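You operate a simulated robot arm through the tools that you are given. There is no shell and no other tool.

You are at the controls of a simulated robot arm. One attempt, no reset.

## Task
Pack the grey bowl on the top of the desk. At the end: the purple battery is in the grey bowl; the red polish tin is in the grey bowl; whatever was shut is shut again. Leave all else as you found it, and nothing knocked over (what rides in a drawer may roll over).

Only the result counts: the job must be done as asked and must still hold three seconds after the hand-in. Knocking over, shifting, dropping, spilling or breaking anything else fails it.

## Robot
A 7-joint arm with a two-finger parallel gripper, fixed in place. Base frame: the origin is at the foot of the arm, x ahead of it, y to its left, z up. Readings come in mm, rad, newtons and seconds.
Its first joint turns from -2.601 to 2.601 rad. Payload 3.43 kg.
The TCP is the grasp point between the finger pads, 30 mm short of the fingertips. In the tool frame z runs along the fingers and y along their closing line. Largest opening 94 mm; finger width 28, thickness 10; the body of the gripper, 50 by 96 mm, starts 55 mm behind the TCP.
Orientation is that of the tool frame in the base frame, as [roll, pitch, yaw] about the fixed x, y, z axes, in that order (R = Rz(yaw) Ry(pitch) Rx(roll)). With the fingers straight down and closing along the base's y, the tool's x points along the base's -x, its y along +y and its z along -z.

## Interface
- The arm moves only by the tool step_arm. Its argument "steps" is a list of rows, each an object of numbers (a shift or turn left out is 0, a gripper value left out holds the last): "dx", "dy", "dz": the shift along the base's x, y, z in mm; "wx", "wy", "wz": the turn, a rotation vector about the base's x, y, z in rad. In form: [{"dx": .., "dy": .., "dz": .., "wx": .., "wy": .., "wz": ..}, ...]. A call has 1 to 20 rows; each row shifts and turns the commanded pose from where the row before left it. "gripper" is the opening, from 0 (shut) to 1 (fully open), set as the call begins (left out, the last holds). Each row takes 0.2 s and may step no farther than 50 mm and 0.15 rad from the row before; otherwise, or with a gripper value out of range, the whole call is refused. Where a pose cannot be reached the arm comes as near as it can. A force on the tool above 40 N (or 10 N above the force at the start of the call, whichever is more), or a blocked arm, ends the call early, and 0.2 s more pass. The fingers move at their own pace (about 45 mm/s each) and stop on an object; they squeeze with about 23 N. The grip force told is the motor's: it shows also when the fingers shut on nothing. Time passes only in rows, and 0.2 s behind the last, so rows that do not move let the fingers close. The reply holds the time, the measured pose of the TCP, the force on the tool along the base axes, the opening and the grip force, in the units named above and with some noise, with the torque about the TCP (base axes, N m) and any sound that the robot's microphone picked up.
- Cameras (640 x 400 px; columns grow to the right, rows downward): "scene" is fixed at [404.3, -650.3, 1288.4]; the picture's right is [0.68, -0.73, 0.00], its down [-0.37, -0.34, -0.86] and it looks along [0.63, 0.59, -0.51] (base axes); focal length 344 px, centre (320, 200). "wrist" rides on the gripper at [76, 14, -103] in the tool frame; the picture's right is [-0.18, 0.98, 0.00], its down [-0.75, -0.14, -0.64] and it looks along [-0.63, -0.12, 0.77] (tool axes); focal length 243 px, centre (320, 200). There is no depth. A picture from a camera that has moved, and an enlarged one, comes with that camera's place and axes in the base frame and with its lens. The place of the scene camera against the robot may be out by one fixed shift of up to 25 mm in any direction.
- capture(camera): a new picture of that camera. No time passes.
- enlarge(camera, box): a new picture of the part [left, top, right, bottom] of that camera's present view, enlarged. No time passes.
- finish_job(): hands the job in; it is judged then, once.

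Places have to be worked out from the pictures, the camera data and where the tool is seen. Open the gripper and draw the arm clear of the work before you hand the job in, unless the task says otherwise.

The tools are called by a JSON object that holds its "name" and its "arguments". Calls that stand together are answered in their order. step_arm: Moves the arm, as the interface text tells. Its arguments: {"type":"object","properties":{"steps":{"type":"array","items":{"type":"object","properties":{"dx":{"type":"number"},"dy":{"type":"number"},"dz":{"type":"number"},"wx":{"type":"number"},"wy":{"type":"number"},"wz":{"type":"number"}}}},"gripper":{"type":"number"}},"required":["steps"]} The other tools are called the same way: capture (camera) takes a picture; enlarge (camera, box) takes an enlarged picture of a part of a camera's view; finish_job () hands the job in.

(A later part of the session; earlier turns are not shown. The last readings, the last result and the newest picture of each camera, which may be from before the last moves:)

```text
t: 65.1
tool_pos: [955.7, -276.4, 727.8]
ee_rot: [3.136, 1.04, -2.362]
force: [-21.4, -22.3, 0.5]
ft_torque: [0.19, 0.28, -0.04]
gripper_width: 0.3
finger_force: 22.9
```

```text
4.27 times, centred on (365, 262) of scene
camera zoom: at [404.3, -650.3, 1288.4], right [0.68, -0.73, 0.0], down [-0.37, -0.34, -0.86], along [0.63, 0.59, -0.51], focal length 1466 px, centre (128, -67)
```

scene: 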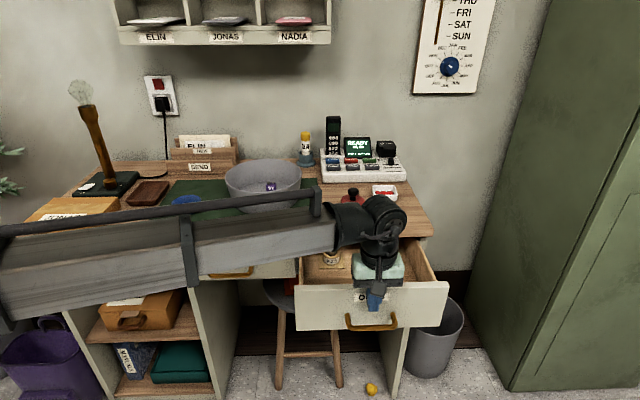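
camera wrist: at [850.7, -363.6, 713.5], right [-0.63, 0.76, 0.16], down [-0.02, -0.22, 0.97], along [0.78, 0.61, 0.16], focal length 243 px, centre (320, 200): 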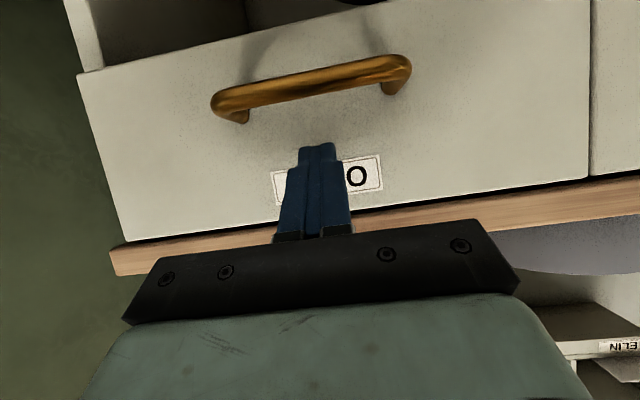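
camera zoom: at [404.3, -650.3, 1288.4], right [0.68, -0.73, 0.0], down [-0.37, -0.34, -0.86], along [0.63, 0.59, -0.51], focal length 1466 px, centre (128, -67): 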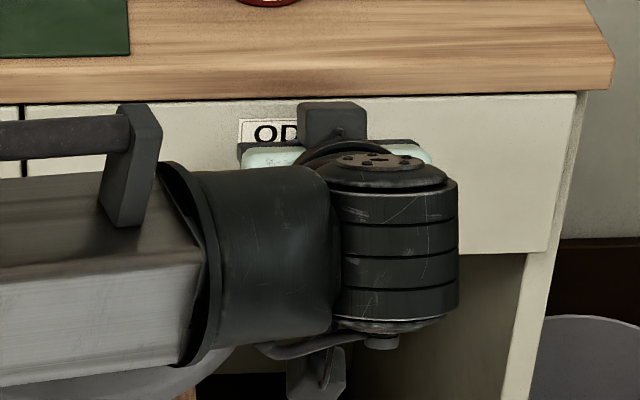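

31 N: the drawer is seated and its outline matches the original picture. I back off and move over in front of the CARDS drawer, turning the fingers to straddle its bar.

{"name": "step_arm", "arguments": {"steps": [{"dx": -14, "dy": -14}, {"dx": -28, "dy": -28}, {"dx": -28, "dy": -28, "dz": 5}]}}

{"name": "enlarge", "arguments": {"camera": "scene", "box": [290, 225, 440, 300]}}

{"name": "step_arm", "arguments": {"steps": [{"dx": -22, "dy": 21, "wx": 0.0871, "wy": 0.0878, "wz": -0.0714}, {"dx": -22, "dy": 21, "wx": 0.0871, "wy": 0.0878, "wz": -0.0714}, {"dx": -22, "dy": 21, "wx": 0.0871, "wy": 0.0878, "wz": -0.0714}, {"dx": -22, "dy": 21, "wx": 0.0871, "wy": 0.0878, "wz": -0.0714}, {"dx": -22, "dy": 21, "wx": 0.0871, "wy": 0.0878, "wz": -0.0714}, {"dx": -22, "dy": 21, "wx": 0.0871, "wy": 0.0878, "wz": -0.0714}]}}

{"name": "capture", "arguments": {"camera": "scene"}}

```text
t: 65.9
tool_pos: [891.3, -343.7, 733.2]
ee_rot: [3.136, 1.042, -2.36]
force: [0.1, -1.0, 0.6]
ft_torque: [-0.04, 0.02, -0.02]
gripper_width: 0.2
finger_force: 22.6
```

```text
4.27 times, centred on (365, 262) of scene
camera zoom: at [404.3, -650.3, 1288.4], right [0.68, -0.73, 0.0], down [-0.37, -0.34, -0.86], along [0.63, 0.59, -0.51], focal length 1466 px, centre (128, -67)
```

zoom: 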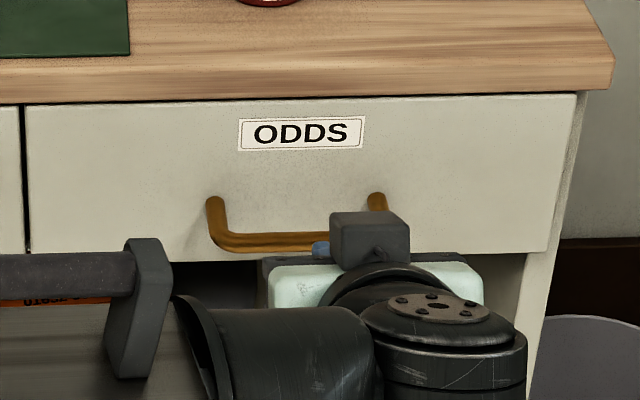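

```text
t: 67.3
tool_pos: [758.1, -219.3, 732.5]
ee_rot: [2.224, 0.594, 2.771]
force: [-0.4, -0.6, -0.3]
ft_torque: [-0.03, 0.02, 0.01]
gripper_width: 0.0
finger_force: 22.7
```

```text
taken
```

scene: 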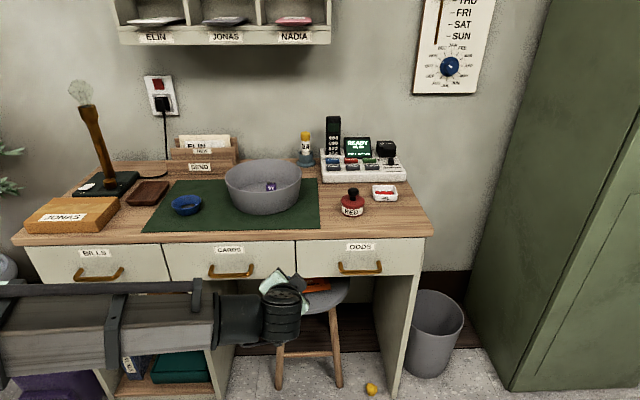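

ODDS now looks exactly as it did at the start. I continue to the CARDS pre-grasp pose.

{"name": "step_arm", "arguments": {"steps": [{"dx": -23.4, "dy": 21.5, "wx": 0.0871, "wy": 0.0878, "wz": -0.0714}, {"dx": -23.4, "dy": 21.5, "wx": 0.0871, "wy": 0.0878, "wz": -0.0714}, {"dx": -23.4, "dy": 21.5, "wx": 0.0871, "wy": 0.0878, "wz": -0.0714}, {"dx": -23.4, "dy": 21.5, "wx": 0.0871, "wy": 0.0878, "wz": -0.0714}, {"dx": -23.4, "dy": 21.5, "wx": 0.0871, "wy": 0.0878, "wz": -0.0714}], "gripper": 0.32}}

{"name": "capture", "arguments": {"camera": "wrist"}}

{"name": "capture", "arguments": {"camera": "scene"}}

```text
t: 68.5
tool_pos: [640.3, -110.7, 732.7]
ee_rot: [2.094, -0.008, 2.36]
force: [0.4, -0.1, 1.2]
ft_torque: [-0.01, 0.02, 0.01]
gripper_width: 30.0
finger_force: 0.1
```

```text
taken
camera wrist: at [528.8, -116.0, 795.4], right [0.48, 0.22, 0.85], down [0.1, -0.98, 0.19], along [0.87, -0.01, -0.49], focal length 243 px, centre (320, 200)
```

wrist: 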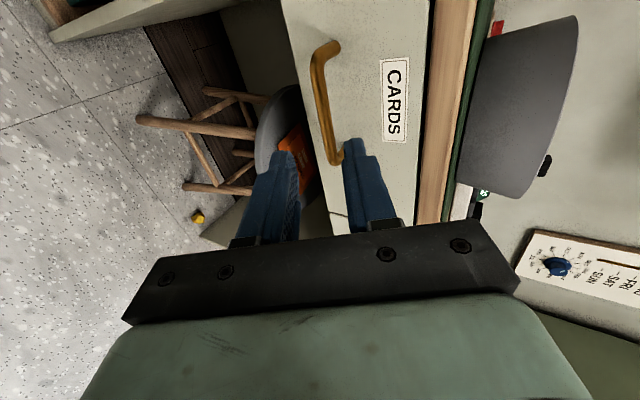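

```text
taken
```

scene: 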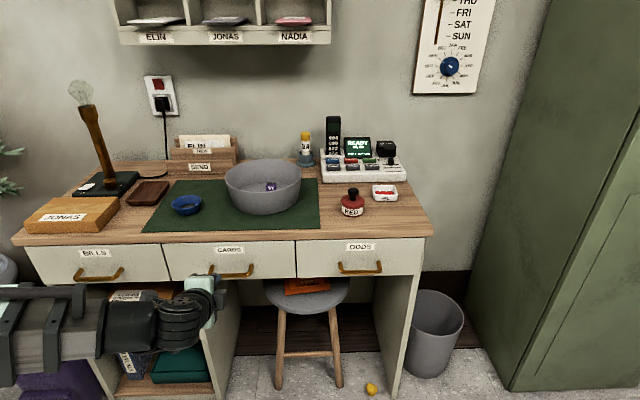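

CARDS' bar is at (711, −41, 674), as expected. I advance along the fingers to it and close.

{"name": "step_arm", "arguments": {"steps": [{"dx": 12.4, "dy": 12.1, "dz": -9.8}, {"dx": 12.4, "dy": 12.1, "dz": -9.8}, {"dx": 12.4, "dy": 12.1, "dz": -9.8}, {"dx": 12.4, "dy": 12.1, "dz": -9.8}, {"dx": 12.4, "dy": 12.1, "dz": -9.8}]}}

{"name": "capture", "arguments": {"camera": "wrist"}}

```text
t: 69.7
tool_pos: [699.7, -49.7, 681.7]
ee_rot: [2.094, -0.004, 2.363]
force: [-0.8, -0.4, 0.3]
ft_torque: [0.01, -0.04, -0.02]
gripper_width: 30.1
finger_force: 0.0
```

```text
taken
camera wrist: at [589.6, -54.9, 744.8], right [0.48, 0.22, 0.85], down [0.1, -0.98, 0.19], along [0.87, -0.01, -0.49], focal length 243 px, centre (320, 200)
```

wrist: 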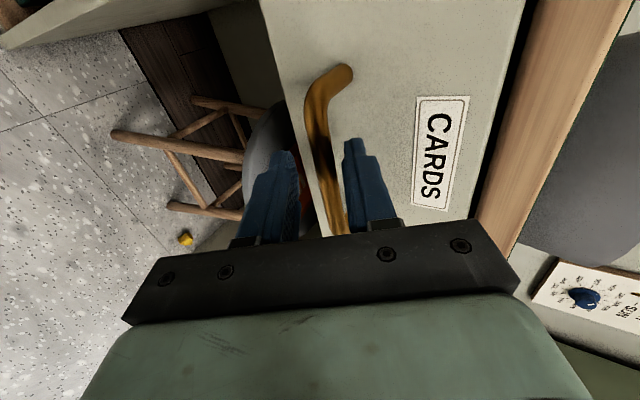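

Same picture as with ODDS. I close on the bar, relieve any load, and start pulling.

{"name": "step_arm", "arguments": {"steps": [{"dz": 2}, {}, {}], "gripper": 0}}

{"name": "step_arm", "arguments": {"steps": [{"dx": -7, "dy": -7.1}, {"dx": -10.6, "dy": -10.7}, {"dx": -14.1, "dy": -14.2}]}}

```text
t: 70.5
tool_pos: [700.3, -48.9, 684.7]
ee_rot: [2.094, -0.003, 2.363]
force: [3.9, -1.4, 12.8]
ft_torque: [-0.46, -0.83, 0.39]
gripper_width: 11.7
finger_force: 44.5
```

```text
t: 71.3
tool_pos: [666.9, -82.9, 684.3]
ee_rot: [2.099, -0.009, 2.371]
force: [-16.8, 17.3, -18.8]
ft_torque: [-0.86, -0.48, -0.18]
gripper_width: 11.7
finger_force: 44.2
```

It slides; I correct for the slight side and vertical load and keep pulling.

{"name": "step_arm", "arguments": {"steps": [{"dx": -12, "dy": -9.2, "dz": -1.5}, {"dx": -13.4, "dy": -12.9}, {"dx": -14.1, "dy": -14.2}, {"dx": -14.1, "dy": -14.2}]}}

{"name": "capture", "arguments": {"camera": "scene"}}

```text
t: 72.3
tool_pos: [615.9, -134.5, 684.8]
ee_rot: [2.098, -0.006, 2.365]
force: [-15.9, 16.4, -20.6]
ft_torque: [-0.96, -0.62, -0.09]
gripper_width: 11.9
finger_force: 45.4
```

```text
taken
```

scene: 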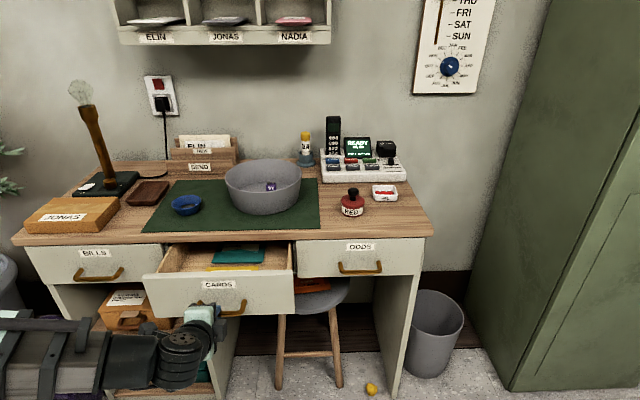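

Some teal and yellow items show. I keep pulling with the load relieved.

{"name": "step_arm", "arguments": {"steps": [{"dx": -13, "dy": -10.2, "dz": -2}, {"dx": -14.1, "dy": -14.2}, {"dx": -14.1, "dy": -14.2}, {"dx": -14.1, "dy": -14.2}]}}

{"name": "capture", "arguments": {"camera": "scene"}}

{"name": "enlarge", "arguments": {"camera": "scene", "box": [130, 220, 310, 340]}}

```text
t: 73.3
tool_pos: [561.5, -188.0, 684.2]
ee_rot: [2.089, -0.005, 2.36]
force: [3.7, -2.0, 27.1]
ft_torque: [-0.31, -1.01, 0.37]
gripper_width: 11.6
finger_force: 45.1
```

```text
taken
```

scene: 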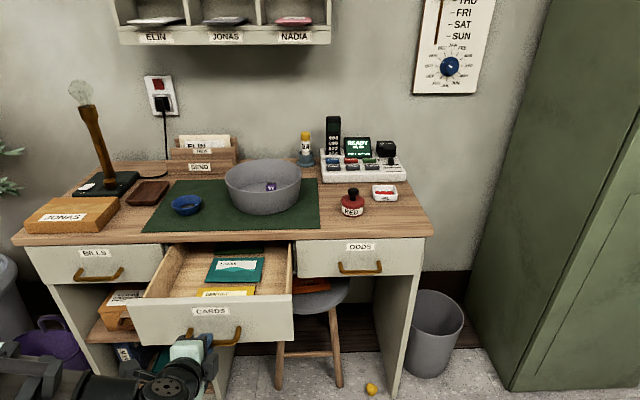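

```text
3.33 times, centred on (220, 280) of scene
camera zoom: at [404.3, -650.3, 1288.4], right [0.68, -0.73, 0.0], down [-0.37, -0.34, -0.86], along [0.63, 0.59, -0.51], focal length 1145 px, centre (653, -67)
```

zoom: 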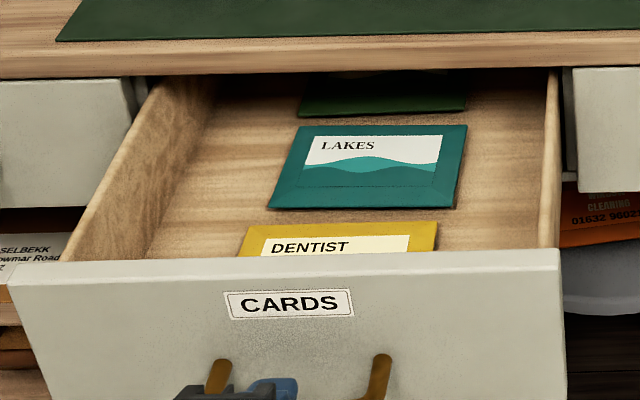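

Only cards so far (LAKES, DENTIST, a green one). I pull further toward the stop to see the rear.

{"name": "step_arm", "arguments": {"steps": [{"dx": -10, "dy": -10, "dz": 2}, {"dx": -14.1, "dy": -14.2}, {"dx": -14.1, "dy": -14.2}]}}

{"name": "step_arm", "arguments": {"steps": [{"dx": -7, "dy": -7}, {"dx": -3.5, "dy": -3.5}]}}

{"name": "enlarge", "arguments": {"camera": "scene", "box": [130, 220, 310, 340]}}

```text
t: 74.1
tool_pos: [522.5, -226.3, 685.6]
ee_rot: [2.097, -0.005, 2.36]
force: [19.9, -18.7, 13.7]
ft_torque: [-0.47, -0.73, 0.53]
gripper_width: 11.8
finger_force: 45.2
```

```text
t: 74.7
tool_pos: [513.2, -236.4, 684.4]
ee_rot: [2.096, -0.003, 2.356]
force: [27.6, -25.1, 7.4]
ft_torque: [-0.7, -0.91, 0.36]
gripper_width: 11.9
finger_force: 44.6
```

```text
3.33 times, centred on (220, 280) of scene
camera zoom: at [404.3, -650.3, 1288.4], right [0.68, -0.73, 0.0], down [-0.37, -0.34, -0.86], along [0.63, 0.59, -0.51], focal length 1145 px, centre (653, -67)
```

zoom: 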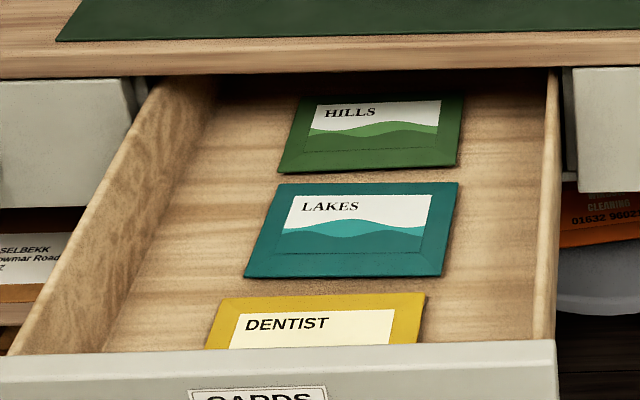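

The drawer holds only cards, and the visible floor reaches its back. I'm still holding the bar, so I push it shut again.

{"name": "step_arm", "arguments": {"steps": [{"dx": 2, "dy": -2}, {"dx": 10.6, "dy": 10.6}, {"dx": 14.1, "dy": 14.1}, {"dx": 14.1, "dy": 14.1}, {"dx": 14.1, "dy": 14.1}, {"dx": 14.1, "dy": 14.1}]}}

{"name": "step_arm", "arguments": {"steps": [{"dx": 14.1, "dy": 14.1}, {"dx": 14.1, "dy": 14.1}, {"dx": 14.1, "dy": 14.1}]}}

```text
t: 76.1
tool_pos: [581.2, -169.0, 684.7]
ee_rot: [2.095, -0.007, 2.365]
force: [-1.3, -0.6, 7.6]
ft_torque: [-0.51, -0.79, 0.5]
gripper_width: 11.7
finger_force: 45.1
```

```text
t: 76.9
tool_pos: [623.6, -127.5, 684.7]
ee_rot: [2.096, -0.009, 2.368]
force: [-14.6, 12.2, 8.7]
ft_torque: [-0.01, -0.28, 1.63]
gripper_width: 12.0
finger_force: 45.2
```

Closing smoothly; I trim the side load and continue to the closed position.

{"name": "step_arm", "arguments": {"steps": [{"dx": 12.5, "dy": 15.5}, {"dx": 14.1, "dy": 14.1}, {"dx": 14.1, "dy": 14.1}, {"dx": 14.1, "dy": 14.1}, {"dx": 10.6, "dy": 10.6}]}}

{"name": "step_arm", "arguments": {"steps": [{"dx": 3, "dy": 3}, {"dx": 2.1, "dy": 2.1}, {"dx": 2.1, "dy": 2.1}]}}

```text
t: 78.1
tool_pos: [690.4, -59.0, 685.5]
ee_rot: [2.091, -0.005, 2.359]
force: [14.8, -14.3, 28.3]
ft_torque: [-0.61, -1.41, -0.34]
gripper_width: 11.9
finger_force: 44.7
```

```text
t: 78.9
tool_pos: [696.4, -52.4, 684.2]
ee_rot: [2.09, -0.004, 2.36]
force: [14.6, -18.0, 33.5]
ft_torque: [-0.48, -1.3, 0.09]
gripper_width: 12.0
finger_force: 45.2
```

I relieve the vertical/side load and nudge the last few mm.

{"name": "step_arm", "arguments": {"steps": [{"dx": 1.2, "dy": -1.2, "dz": 3}, {"dx": 1.4, "dy": 1.4}, {"dx": 1.4, "dy": 1.4}, {}]}}

{"name": "step_arm", "arguments": {"steps": [{"dx": 1.4, "dy": 1.4}, {"dx": 1, "dy": 1}, {}]}}

{"name": "enlarge", "arguments": {"camera": "scene", "box": [155, 225, 305, 300]}}

```text
t: 79.9
tool_pos: [698.7, -50.5, 685.3]
ee_rot: [2.101, -0.006, 2.367]
force: [-0.9, -2.6, -28.9]
ft_torque: [-1.11, -0.45, -0.09]
gripper_width: 11.6
finger_force: 45.3
```

```text
t: 80.5
tool_pos: [700.9, -48.2, 685.3]
ee_rot: [2.104, -0.004, 2.367]
force: [1.8, -3.2, -4.7]
ft_torque: [-0.07, -0.01, 0.82]
gripper_width: 11.7
finger_force: 44.6
stopped in row 2: the force on the tool passed its limit at 41 N (the readings are from after the stop); the commanded pose is now the measured one
```

```text
4.27 times, centred on (230, 262) of scene
camera zoom: at [404.3, -650.3, 1288.4], right [0.68, -0.73, 0.0], down [-0.37, -0.34, -0.86], along [0.63, 0.59, -0.51], focal length 1466 px, centre (704, -67)
```

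zoom: 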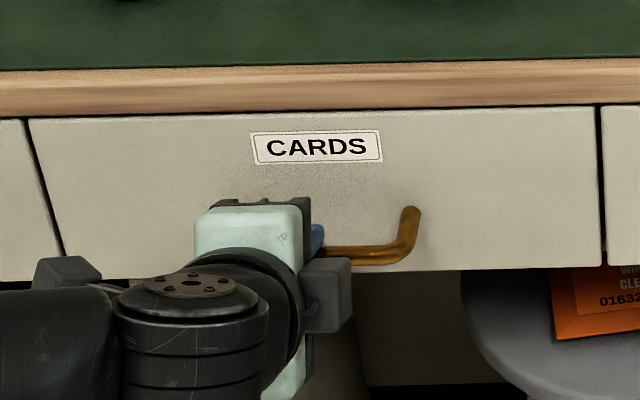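

The stop was felt at the original closed position. I release and back away, then compare with the initial picture.

{"name": "step_arm", "arguments": {"steps": [{}, {}], "gripper": 0.32}}

{"name": "step_arm", "arguments": {"steps": [{"dx": -9.2, "dy": -9.2, "dz": 7.5}, {"dx": -12.4, "dy": -12.1, "dz": 10}, {"dx": -18, "dy": -18, "dz": 15}, {"dx": -18, "dy": -18, "dz": 15}]}}

{"name": "enlarge", "arguments": {"camera": "scene", "box": [290, 225, 440, 300]}}

{"name": "capture", "arguments": {"camera": "scene"}}

```text
t: 81.1
tool_pos: [700.5, -48.5, 685.7]
ee_rot: [2.103, -0.004, 2.365]
force: [0.0, -1.0, -0.8]
ft_torque: [0.0, -0.01, 0.05]
gripper_width: 30.1
finger_force: 0.0
```

```text
t: 82.1
tool_pos: [643.8, -105.8, 734.7]
ee_rot: [2.105, -0.005, 2.367]
force: [-0.6, 0.5, 0.7]
ft_torque: [-0.02, -0.03, 0.02]
gripper_width: 30.3
finger_force: 0.1
```

```text
4.27 times, centred on (365, 262) of scene
camera zoom: at [404.3, -650.3, 1288.4], right [0.68, -0.73, 0.0], down [-0.37, -0.34, -0.86], along [0.63, 0.59, -0.51], focal length 1466 px, centre (128, -67)
```

zoom: 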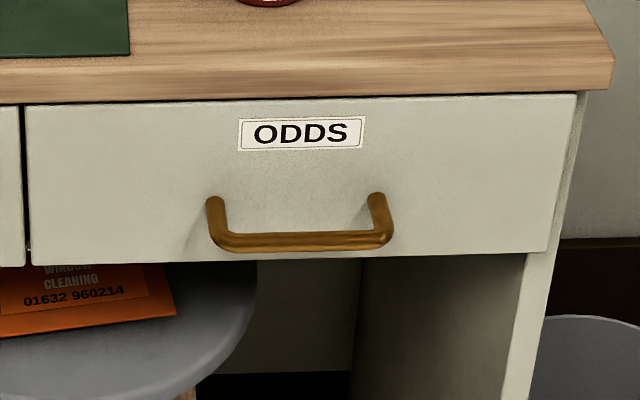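

```text
taken
```

scene: 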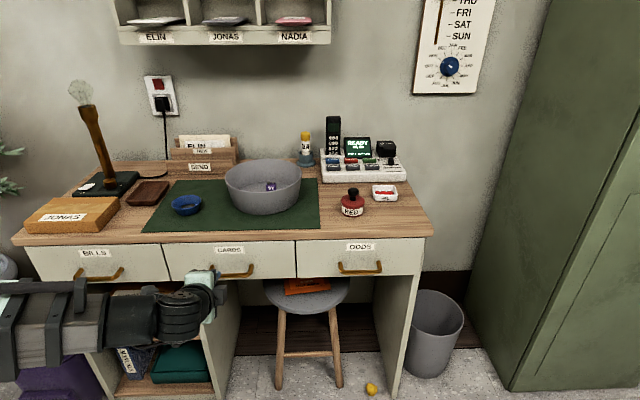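

Both drawers are shut as before. The tin isn't in either, so before trying BILLS I raise the arm and survey the rest of the desk, shelves and surroundings with the wrist camera.

{"name": "step_arm", "arguments": {"steps": [{"dx": -5, "dy": -5, "dz": 30, "wx": -0.1062, "wy": 0.1053}, {"dx": -5, "dy": -5, "dz": 30, "wx": -0.1062, "wy": 0.1053}, {"dz": 40, "wx": -0.1062, "wy": 0.1053}, {"dz": 40, "wx": -0.1062, "wy": 0.1053}, {"dz": 40, "wx": -0.1062, "wy": 0.1053}, {"dz": 40, "wx": -0.1062, "wy": 0.1053}, {"dz": 30, "wx": -0.1062, "wy": 0.1053}]}}

{"name": "step_arm", "arguments": {"steps": [{"dx": 4, "dy": 8, "wz": 0.143}, {"dx": 4, "dy": 8, "wz": 0.143}, {"dx": 4, "dy": 8, "wz": 0.143}, {"dx": 4, "dy": 8, "wz": 0.143}, {"dx": 4, "dy": 8, "wz": 0.143}, {"dx": 4, "dy": 8, "wz": 0.143}, {"dx": 4, "dy": 8, "wz": 0.143}, {"dx": 4, "dy": 8, "wz": 0.143}, {"dx": 4, "dy": 8, "wz": 0.143}, {"dx": 4, "dy": 8, "wz": 0.143}, {"dx": 4, "dy": 8, "wz": 0.143}]}}

{"name": "capture", "arguments": {"camera": "wrist"}}

{"name": "capture", "arguments": {"camera": "scene"}}

```text
t: 83.7
tool_pos: [633.6, -117.9, 985.9]
ee_rot: [-3.131, -0.007, 2.36]
force: [-0.3, 0.3, 0.4]
ft_torque: [-0.02, -0.01, 0.02]
gripper_width: 30.2
finger_force: 0.0
```

```text
t: 86.1
tool_pos: [675.2, -27.9, 983.6]
ee_rot: [-3.137, -0.007, -2.35]
force: [0.1, -0.3, 0.1]
ft_torque: [0.03, 0.05, -0.01]
gripper_width: 30.0
finger_force: 0.1
```

```text
taken
camera wrist: at [612.8, -71.0, 1086.4], right [-0.57, 0.82, -0.01], down [0.63, 0.44, 0.64], along [0.53, 0.36, -0.77], focal length 243 px, centre (320, 200)
```

wrist: 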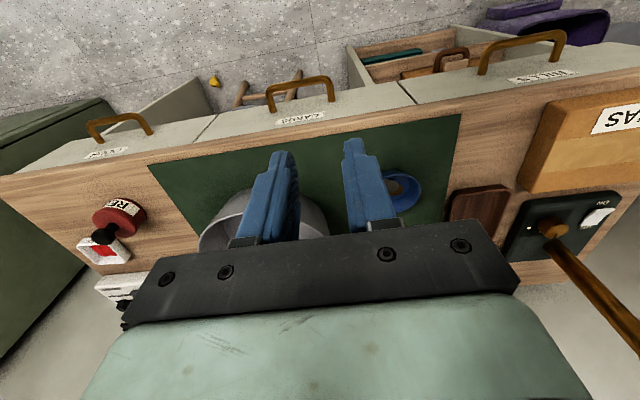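

```text
taken
```

scene: 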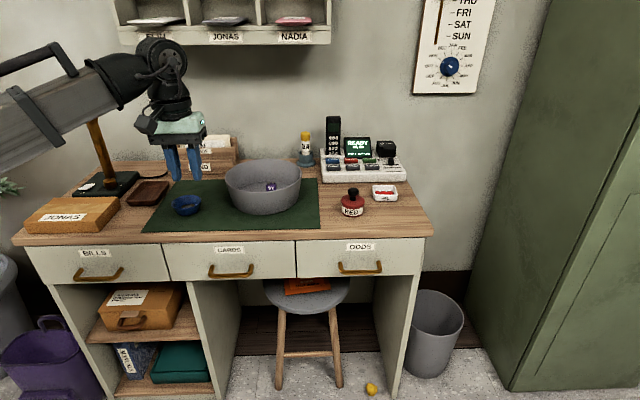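

I zoom on remaining unexplored corners in the scene view: bag, bin, stool, letter rack area.

{"name": "enlarge", "arguments": {"camera": "scene", "box": [0, 240, 110, 400]}}

{"name": "enlarge", "arguments": {"camera": "scene", "box": [250, 270, 480, 400]}}

{"name": "enlarge", "arguments": {"camera": "scene", "box": [110, 0, 340, 60]}}

{"name": "enlarge", "arguments": {"camera": "wrist", "box": [360, 0, 640, 280]}}

{"name": "enlarge", "arguments": {"camera": "wrist", "box": [0, 60, 280, 330]}}

```text
2.50 times, centred on (55, 320) of scene
camera zoom: at [404.3, -650.3, 1288.4], right [0.68, -0.73, 0.0], down [-0.37, -0.34, -0.86], along [0.63, 0.59, -0.51], focal length 859 px, centre (982, -100)
```

zoom: 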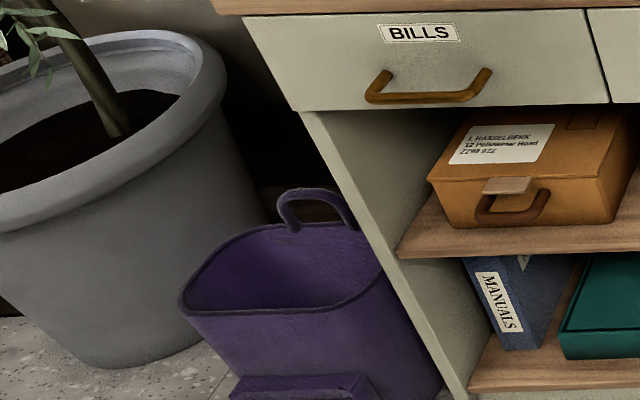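

```text
2.78 times, centred on (365, 335) of scene
camera zoom: at [404.3, -650.3, 1288.4], right [0.68, -0.73, 0.0], down [-0.37, -0.34, -0.86], along [0.63, 0.59, -0.51], focal length 956 px, centre (195, -176)
```

zoom: 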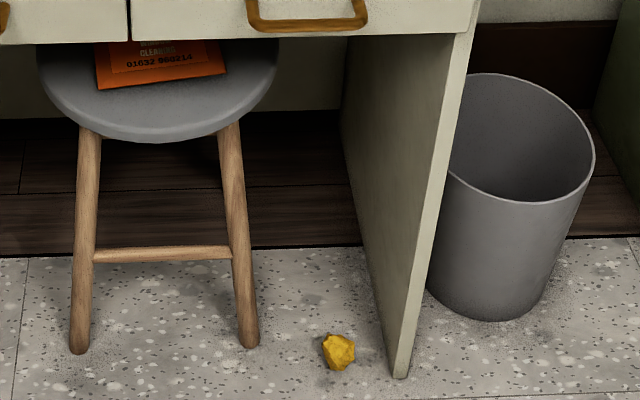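

```text
2.78 times, centred on (225, 30) of scene
camera zoom: at [404.3, -650.3, 1288.4], right [0.68, -0.73, 0.0], down [-0.37, -0.34, -0.86], along [0.63, 0.59, -0.51], focal length 956 px, centre (584, 673)
```

zoom: 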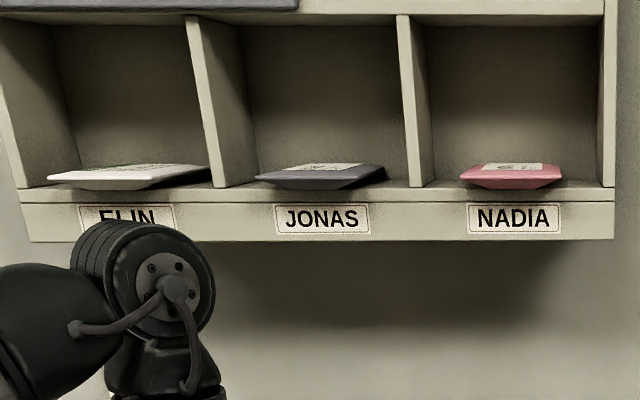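

```text
1.43 times, centred on (500, 140) of wrist
camera zoom: at [612.8, -71.0, 1086.4], right [-0.57, 0.82, -0.01], down [0.63, 0.44, 0.64], along [0.53, 0.36, -0.77], focal length 347 px, centre (63, 286)
```

zoom: 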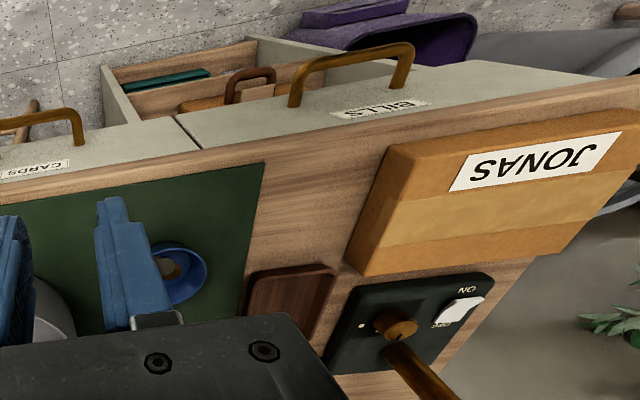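

```text
1.48 times, centred on (140, 195) of wrist
camera zoom: at [612.8, -71.0, 1086.4], right [-0.57, 0.82, -0.01], down [0.63, 0.44, 0.64], along [0.53, 0.36, -0.77], focal length 359 px, centre (587, 207)
```

zoom: 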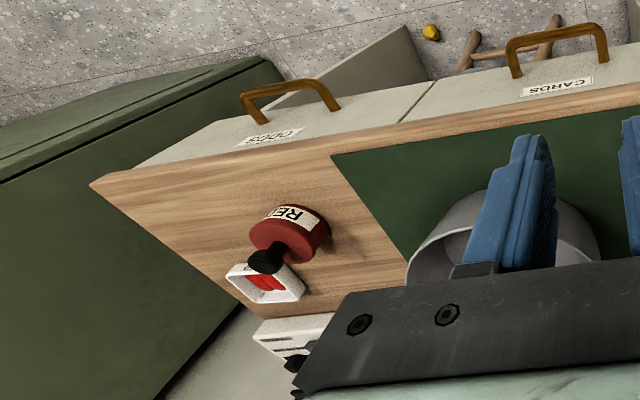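

Still no tin in sight. I tilt the camera to look along the back of the desk, behind the rack, bowl and phone.

{"name": "step_arm", "arguments": {"steps": [{"dx": -12, "dy": -12, "wx": 0.1062, "wy": -0.1053}, {"dx": -12, "dy": -12, "wx": 0.1062, "wy": -0.1053}, {"dx": -12, "dy": -12, "wx": 0.1062, "wy": -0.1053}]}}

{"name": "capture", "arguments": {"camera": "wrist"}}

{"name": "step_arm", "arguments": {"steps": [{"dx": 30, "dy": -30}, {"dx": 30, "dy": -30}, {"dx": 30, "dy": -30}, {"dx": 30, "dy": -30}, {"dx": 30, "dy": -30}]}}

{"name": "capture", "arguments": {"camera": "wrist"}}

```text
t: 86.9
tool_pos: [641.4, -63.5, 983.0]
ee_rot: [-3.134, 0.444, -2.35]
force: [0.0, -0.7, -0.3]
ft_torque: [-0.01, 0.01, 0.0]
gripper_width: 30.0
finger_force: 0.1
```

```text
taken
camera wrist: at [553.1, -134.0, 1042.3], right [-0.58, 0.81, 0.07], down [0.38, 0.19, 0.9], along [0.72, 0.55, -0.42], focal length 243 px, centre (320, 200)
```

wrist: 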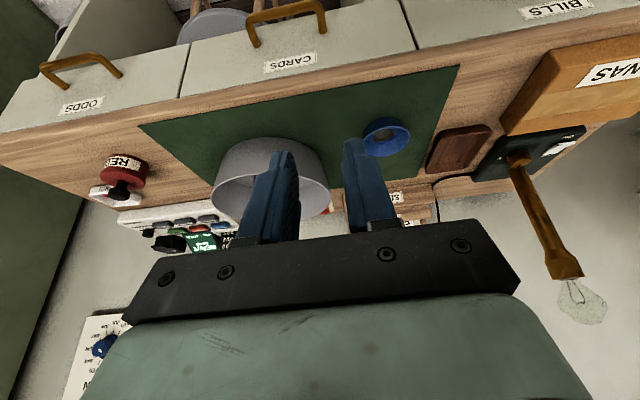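

```text
t: 88.1
tool_pos: [789.2, -213.8, 982.8]
ee_rot: [-3.132, 0.441, -2.35]
force: [-0.8, 0.6, 0.6]
ft_torque: [-0.04, -0.02, 0.02]
gripper_width: 30.0
finger_force: 0.1
```

```text
taken
camera wrist: at [700.4, -283.3, 1042.7], right [-0.58, 0.81, 0.07], down [0.38, 0.19, 0.9], along [0.72, 0.55, -0.42], focal length 243 px, centre (320, 200)
```

wrist: 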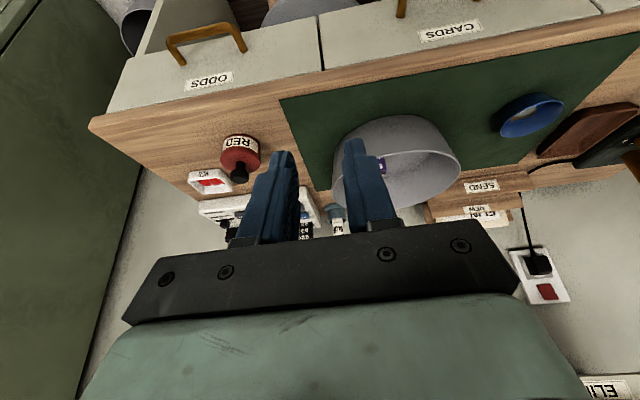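

I look closer at the blue bowl and the visible back strip.

{"name": "enlarge", "arguments": {"camera": "wrist", "box": [460, 70, 640, 190]}}

{"name": "enlarge", "arguments": {"camera": "wrist", "box": [170, 100, 350, 240]}}

{"name": "enlarge", "arguments": {"camera": "wrist", "box": [380, 150, 560, 260]}}

```text
3.33 times, centred on (550, 130) of wrist
camera zoom: at [700.4, -283.3, 1042.7], right [-0.58, 0.81, 0.07], down [0.38, 0.19, 0.9], along [0.72, 0.55, -0.42], focal length 809 px, centre (-447, 433)
```

zoom: 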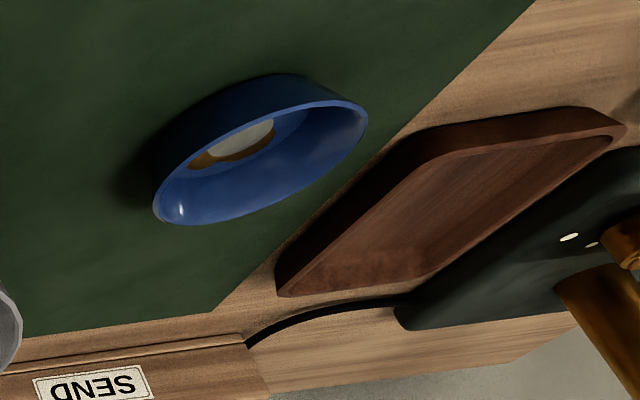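

```text
2.86 times, centred on (260, 170) of wrist
camera zoom: at [700.4, -283.3, 1042.7], right [-0.58, 0.81, 0.07], down [0.38, 0.19, 0.9], along [0.72, 0.55, -0.42], focal length 693 px, centre (491, 286)
```

zoom: 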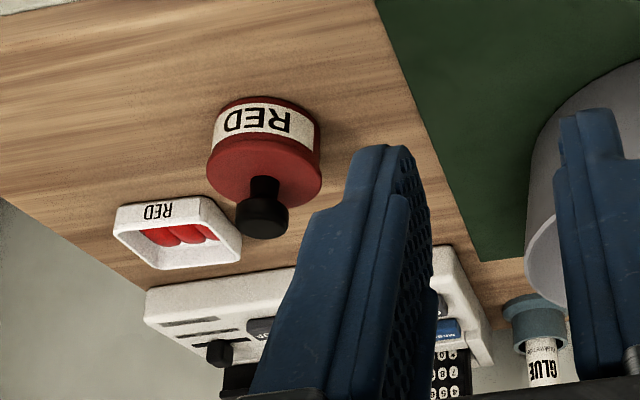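

```text
3.56 times, centred on (470, 205) of wrist
camera zoom: at [700.4, -283.3, 1042.7], right [-0.58, 0.81, 0.07], down [0.38, 0.19, 0.9], along [0.72, 0.55, -0.42], focal length 863 px, centre (-213, 182)
```

zoom: 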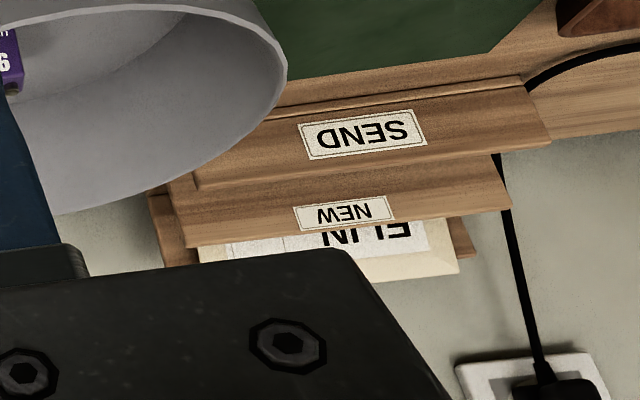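

The red pot labelled RED is the only red tin-like thing in view; I look at it in more detail.

{"name": "enlarge", "arguments": {"camera": "scene", "box": [330, 175, 410, 225]}}

{"name": "enlarge", "arguments": {"camera": "wrist", "box": [180, 120, 270, 200]}}

```text
8.00 times, centred on (370, 200) of scene
camera zoom: at [404.3, -650.3, 1288.4], right [0.68, -0.73, 0.0], down [-0.37, -0.34, -0.86], along [0.63, 0.59, -0.51], focal length 2748 px, centre (-80, 200)
```

zoom: 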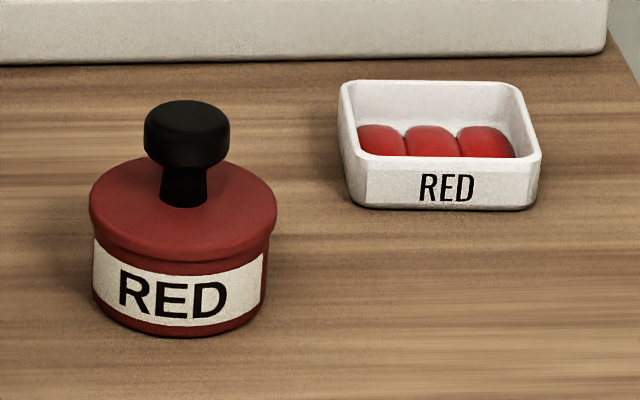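

```text
5.00 times, centred on (225, 160) of wrist
camera zoom: at [700.4, -283.3, 1042.7], right [-0.58, 0.81, 0.07], down [0.38, 0.19, 0.9], along [0.72, 0.55, -0.42], focal length 1213 px, centre (795, 400)
```

zoom: 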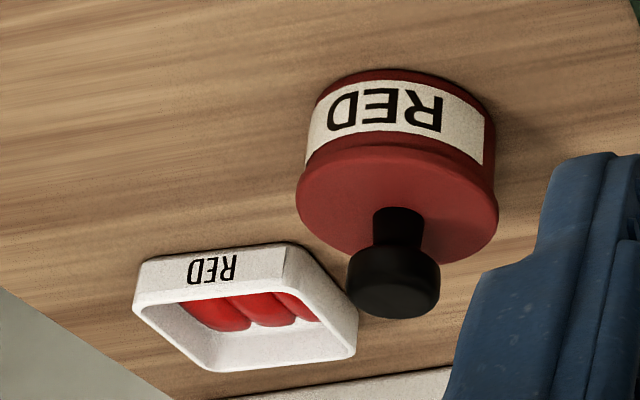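

The drawers' contents match their labels, and the red lidded RED tin on the desk is the likely polish tin; but I want a peek into BILLS to rule out another candidate. I move to the left side and orient the open gripper to hook that handle from above/right.

{"name": "step_arm", "arguments": {"steps": [{"dx": -30, "dy": 25, "wx": -0.1062, "wy": 0.1053}, {"dx": -30, "dy": 25, "wx": -0.1062, "wy": 0.1053}, {"dx": -30, "dy": 25, "wx": -0.1062, "wy": 0.1053}, {"dx": -10, "dy": 8, "wz": -0.143}, {"dx": -10, "dy": 8, "wz": -0.143}, {"dx": -10, "dy": 8, "wz": -0.143}, {"dx": -10, "dy": 8, "wz": -0.143}, {"dx": -10, "dy": 8, "wz": -0.143}, {"dx": -10, "dy": 8, "wz": -0.143}, {"dx": -10, "dy": 8, "wz": -0.143}, {"dx": -10, "dy": 8, "wz": -0.143}, {"dx": -10, "dy": 8, "wz": -0.143}, {"dx": -10, "dy": 8, "wz": -0.143}, {"dx": -10, "dy": 8, "wz": -0.143}], "gripper": 1}}

{"name": "capture", "arguments": {"camera": "scene"}}

```text
t: 91.1
tool_pos: [592.0, -47.3, 982.2]
ee_rot: [-3.135, -0.008, 2.358]
force: [-0.6, 0.3, -0.8]
ft_torque: [0.03, 0.0, -0.02]
gripper_width: 93.9
finger_force: 0.1
```

```text
taken
```

scene: 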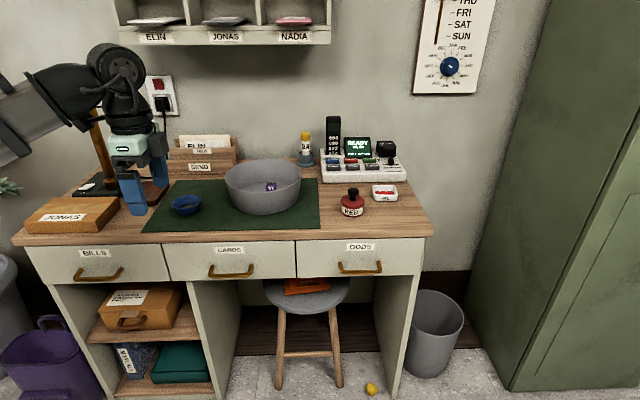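

I tilt the tool so the fingers lean toward the left (wrist to the right).

{"name": "step_arm", "arguments": {"steps": [{"dx": -10, "dy": 5, "dz": -20, "wx": 0.102, "wy": 0.103}, {"dx": -10, "dy": 5, "dz": -20, "wx": 0.102, "wy": 0.103}, {"dx": -10, "dy": 5, "dz": -20, "wx": 0.102, "wy": 0.103}, {"dx": -10, "dy": 5, "dz": -20, "wx": 0.102, "wy": 0.103}, {"dx": -10, "dy": 5, "dz": -20, "wx": 0.102, "wy": 0.103}, {"dx": -10, "dy": 5, "dz": -20, "wx": 0.102, "wy": 0.103}]}}

{"name": "capture", "arguments": {"camera": "wrist"}}

{"name": "capture", "arguments": {"camera": "scene"}}

```text
t: 92.5
tool_pos: [538.3, 38.1, 725.0]
ee_rot: [3.134, -0.862, 2.361]
force: [-0.6, -0.6, -0.6]
ft_torque: [-0.01, 0.01, -0.01]
gripper_width: 94.3
finger_force: 0.0
out of reach, approached as far as the arm can: row 2, 3, 4, 5, 6
```

```text
taken
camera wrist: at [569.2, 27.2, 849.8], right [0.78, 0.61, -0.14], down [0.59, -0.79, -0.16], along [-0.2, 0.04, -0.98], focal length 243 px, centre (320, 200)
```

wrist: 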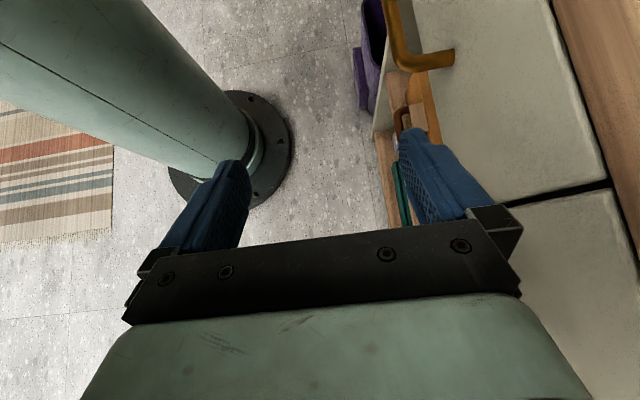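

```text
taken
```

scene: 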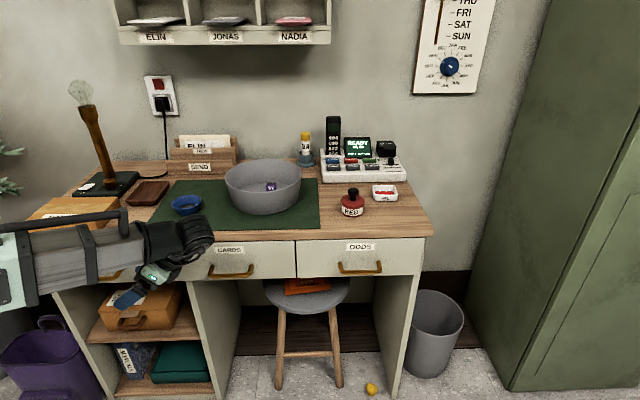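

The tilted pose hit the arm's limits and it settled lower than commanded, so the BILLS area is not workable and, with labels matching contents, not a plausible place for the tin. I reverse out carefully.

{"name": "step_arm", "arguments": {"steps": [{"dx": 8, "dy": -8, "dz": 10, "wx": -0.102, "wy": -0.103}, {"dx": 8, "dy": -8, "dz": 15, "wx": -0.102, "wy": -0.103}]}}

{"name": "capture", "arguments": {"camera": "scene"}}

```text
t: 93.1
tool_pos: [552.8, 20.7, 752.9]
ee_rot: [-3.133, -0.586, 2.36]
force: [0.7, 0.3, 0.4]
ft_torque: [-0.01, 0.02, 0.06]
gripper_width: 94.2
finger_force: 0.0
```

```text
taken
```

scene: 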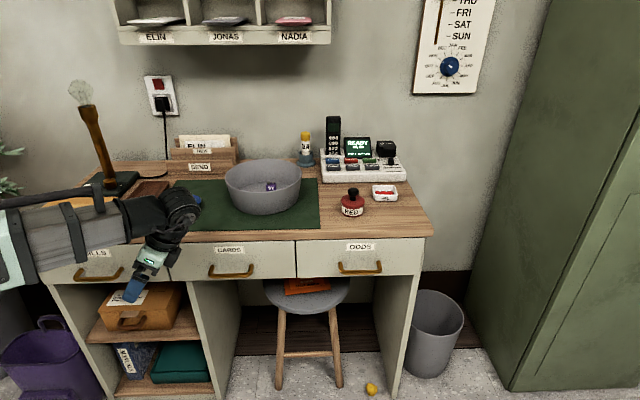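

Nothing touched; I continue straightening up and rising.

{"name": "step_arm", "arguments": {"steps": [{"dx": 8, "dy": -15, "dz": 20, "wx": -0.102, "wy": -0.103}, {"dx": 8, "dy": -15, "dz": 25, "wx": -0.102, "wy": -0.103}, {"dx": 8, "dy": -15, "dz": 25, "wx": -0.102, "wy": -0.103}, {"dx": 8, "dy": -15, "dz": 25, "wx": -0.105, "wy": -0.106}, {"dx": 8, "dy": -15, "dz": 40}, {"dx": 8, "dy": -10, "dz": 40}]}}

{"name": "capture", "arguments": {"camera": "scene"}}

```text
t: 94.5
tool_pos: [598.8, -63.2, 925.3]
ee_rot: [-3.134, -0.003, 2.36]
force: [0.0, -0.5, -1.0]
ft_torque: [-0.03, 0.03, 0.01]
gripper_width: 93.9
finger_force: 0.0
```

```text
taken
```

scene: 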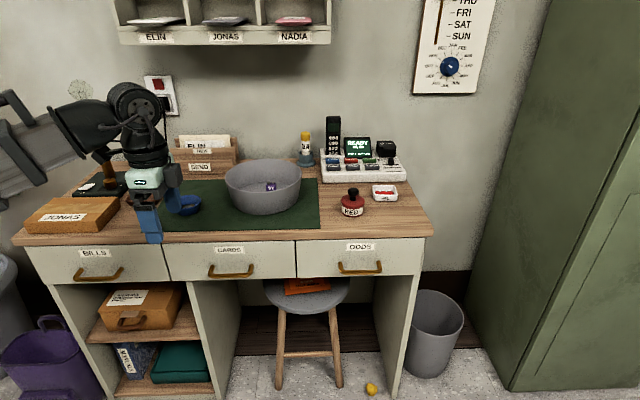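

I straighten toward the red tin, which I place at about (1033, −184) with its lid top near z≈810. I fly over at safe height, turning so the fingers will straddle it sideways with an outward tilt for reach.

{"name": "step_arm", "arguments": {"steps": [{"dx": 30, "dy": -8, "dz": 8, "wz": 0.122}, {"dx": 30, "dy": -8, "dz": 8, "wz": 0.122}, {"dx": 30, "dy": -8, "dz": 8, "wz": 0.122}, {"dx": 30, "dy": -8, "dz": 8, "wz": 0.122}, {"dx": 30, "dy": -8, "dz": 8, "wz": 0.122}, {"dx": 30, "dy": -10}, {"dx": 30, "dy": -10}, {"dx": 30, "dy": -12}]}}

{"name": "capture", "arguments": {"camera": "wrist"}}

```text
t: 96.3
tool_pos: [842.2, -137.7, 968.0]
ee_rot: [-3.136, -0.002, 2.97]
force: [0.1, 0.7, -0.5]
ft_torque: [-0.04, -0.01, -0.04]
gripper_width: 93.9
finger_force: 0.2
```

```text
taken
camera wrist: at [770.1, -110.0, 1070.3], right [0.35, 0.94, -0.01], down [0.72, -0.26, 0.64], along [0.6, -0.23, -0.77], focal length 243 px, centre (320, 200)
```

wrist: 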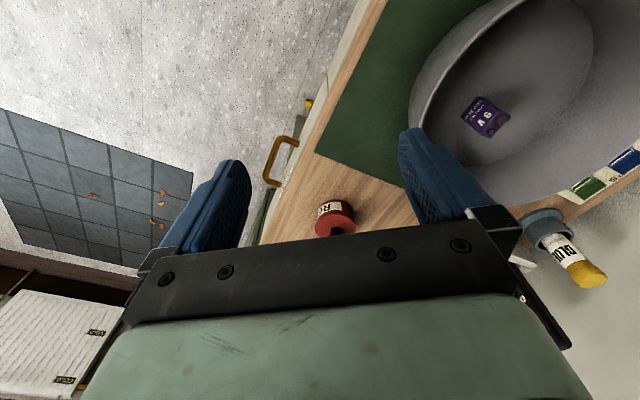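

The tin is ahead, between the fingers. I tilt outward ~24° and move to the pre-grasp point.

{"name": "step_arm", "arguments": {"steps": [{"dx": 33, "dy": -9, "wx": -0.0245, "wy": -0.138}, {"dx": 33, "dy": -9, "wx": -0.0245, "wy": -0.138}, {"dx": 33, "dy": -9, "wx": -0.0245, "wy": -0.138}, {"dx": 33, "dy": -9}]}}

{"name": "capture", "arguments": {"camera": "wrist"}}

{"name": "capture", "arguments": {"camera": "scene"}}

```text
t: 97.3
tool_pos: [972.0, -172.0, 967.1]
ee_rot: [-3.134, 0.42, 2.972]
force: [-0.9, 0.0, -0.1]
ft_torque: [0.01, -0.02, -0.02]
gripper_width: 94.0
finger_force: 0.1
```

```text
taken
camera wrist: at [864.9, -138.8, 1028.7], right [0.34, 0.94, 0.07], down [0.4, -0.21, 0.89], along [0.85, -0.27, -0.44], focal length 243 px, centre (320, 200)
```

wrist: 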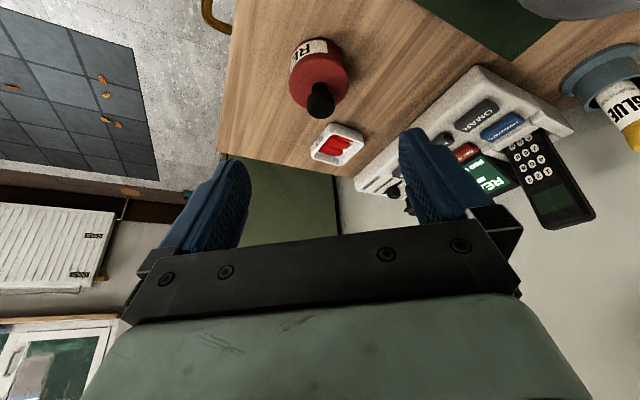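

```text
taken
```

scene: 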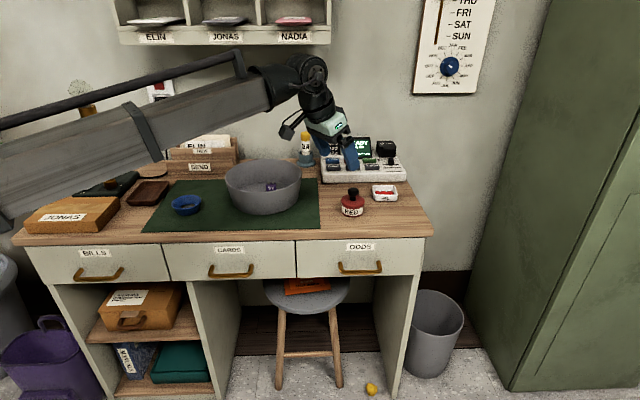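

I zoom on the tin to refine its position.

{"name": "enlarge", "arguments": {"camera": "wrist", "box": [270, 20, 390, 180]}}

```text
2.50 times, centred on (330, 100) of wrist
camera zoom: at [864.9, -138.8, 1028.7], right [0.34, 0.94, 0.07], down [0.4, -0.21, 0.89], along [0.85, -0.27, -0.44], focal length 606 px, centre (295, 450)
```

zoom: 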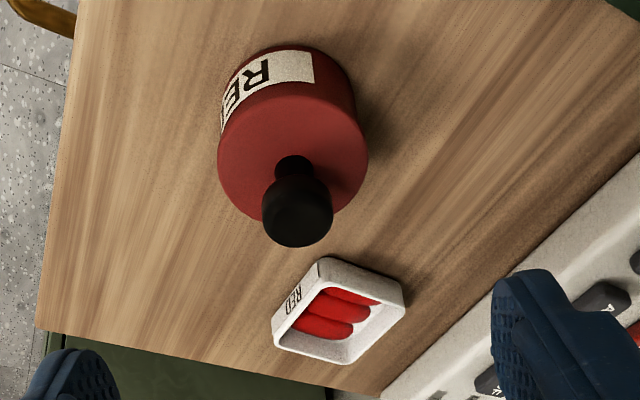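

Refined: tin lid centre ≈ (1032.5, −182.5), top ≈ 806. I lower to a point 100 mm back along the tool axis.

{"name": "step_arm", "arguments": {"steps": [{"dx": 6.7, "dy": -1.1, "dz": -30}, {"dx": 6.7, "dy": -1.1, "dz": -30}]}}

{"name": "capture", "arguments": {"camera": "wrist"}}

```text
t: 97.9
tool_pos: [983.4, -174.3, 905.4]
ee_rot: [-3.133, 0.418, 2.97]
force: [0.1, 0.0, -0.2]
ft_torque: [0.0, 0.01, 0.0]
gripper_width: 94.3
finger_force: 0.1
```

```text
taken
camera wrist: at [878.1, -140.4, 967.4], right [0.34, 0.94, 0.07], down [0.4, -0.21, 0.89], along [0.85, -0.27, -0.44], focal length 243 px, centre (320, 200)
```

wrist: 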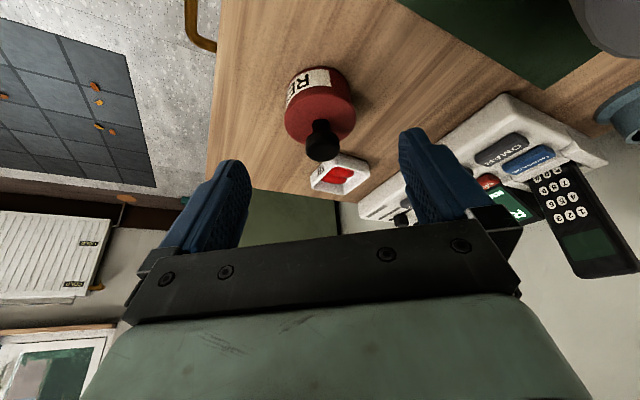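

Aligned. I descend along the tool axis in steps.

{"name": "step_arm", "arguments": {"steps": [{"dx": 10.8, "dy": -1.9, "dz": -22.3}, {"dx": 10.8, "dy": -1.9, "dz": -22.3}]}}

{"name": "capture", "arguments": {"camera": "wrist"}}

{"name": "enlarge", "arguments": {"camera": "scene", "box": [300, 130, 440, 230]}}

```text
t: 98.5
tool_pos: [1007.2, -176.0, 860.6]
ee_rot: [-3.132, 0.418, 2.97]
force: [-0.5, 1.0, -0.5]
ft_torque: [0.01, -0.01, 0.02]
gripper_width: 94.2
finger_force: 0.1
```

```text
taken
camera wrist: at [899.6, -143.5, 922.8], right [0.34, 0.94, 0.07], down [0.4, -0.21, 0.89], along [0.85, -0.27, -0.44], focal length 243 px, centre (320, 200)
```

wrist: 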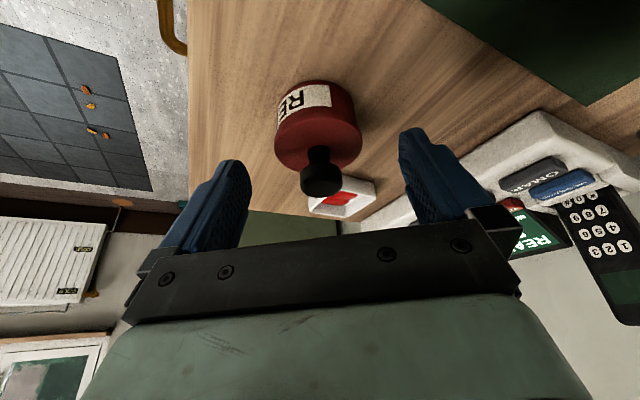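

```text
4.00 times, centred on (370, 180) of scene
camera zoom: at [404.3, -650.3, 1288.4], right [0.68, -0.73, 0.0], down [-0.37, -0.34, -0.86], along [0.63, 0.59, -0.51], focal length 1374 px, centre (120, 280)
```

zoom: 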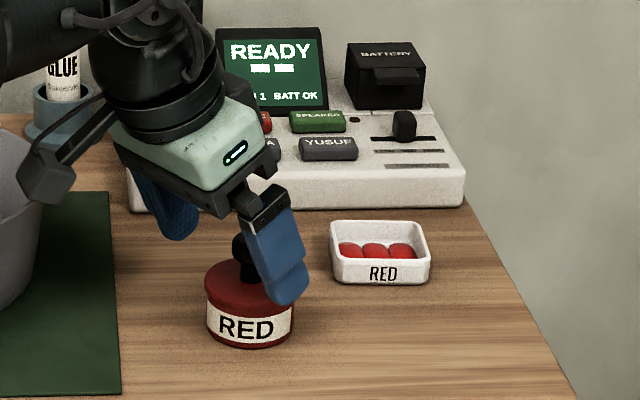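

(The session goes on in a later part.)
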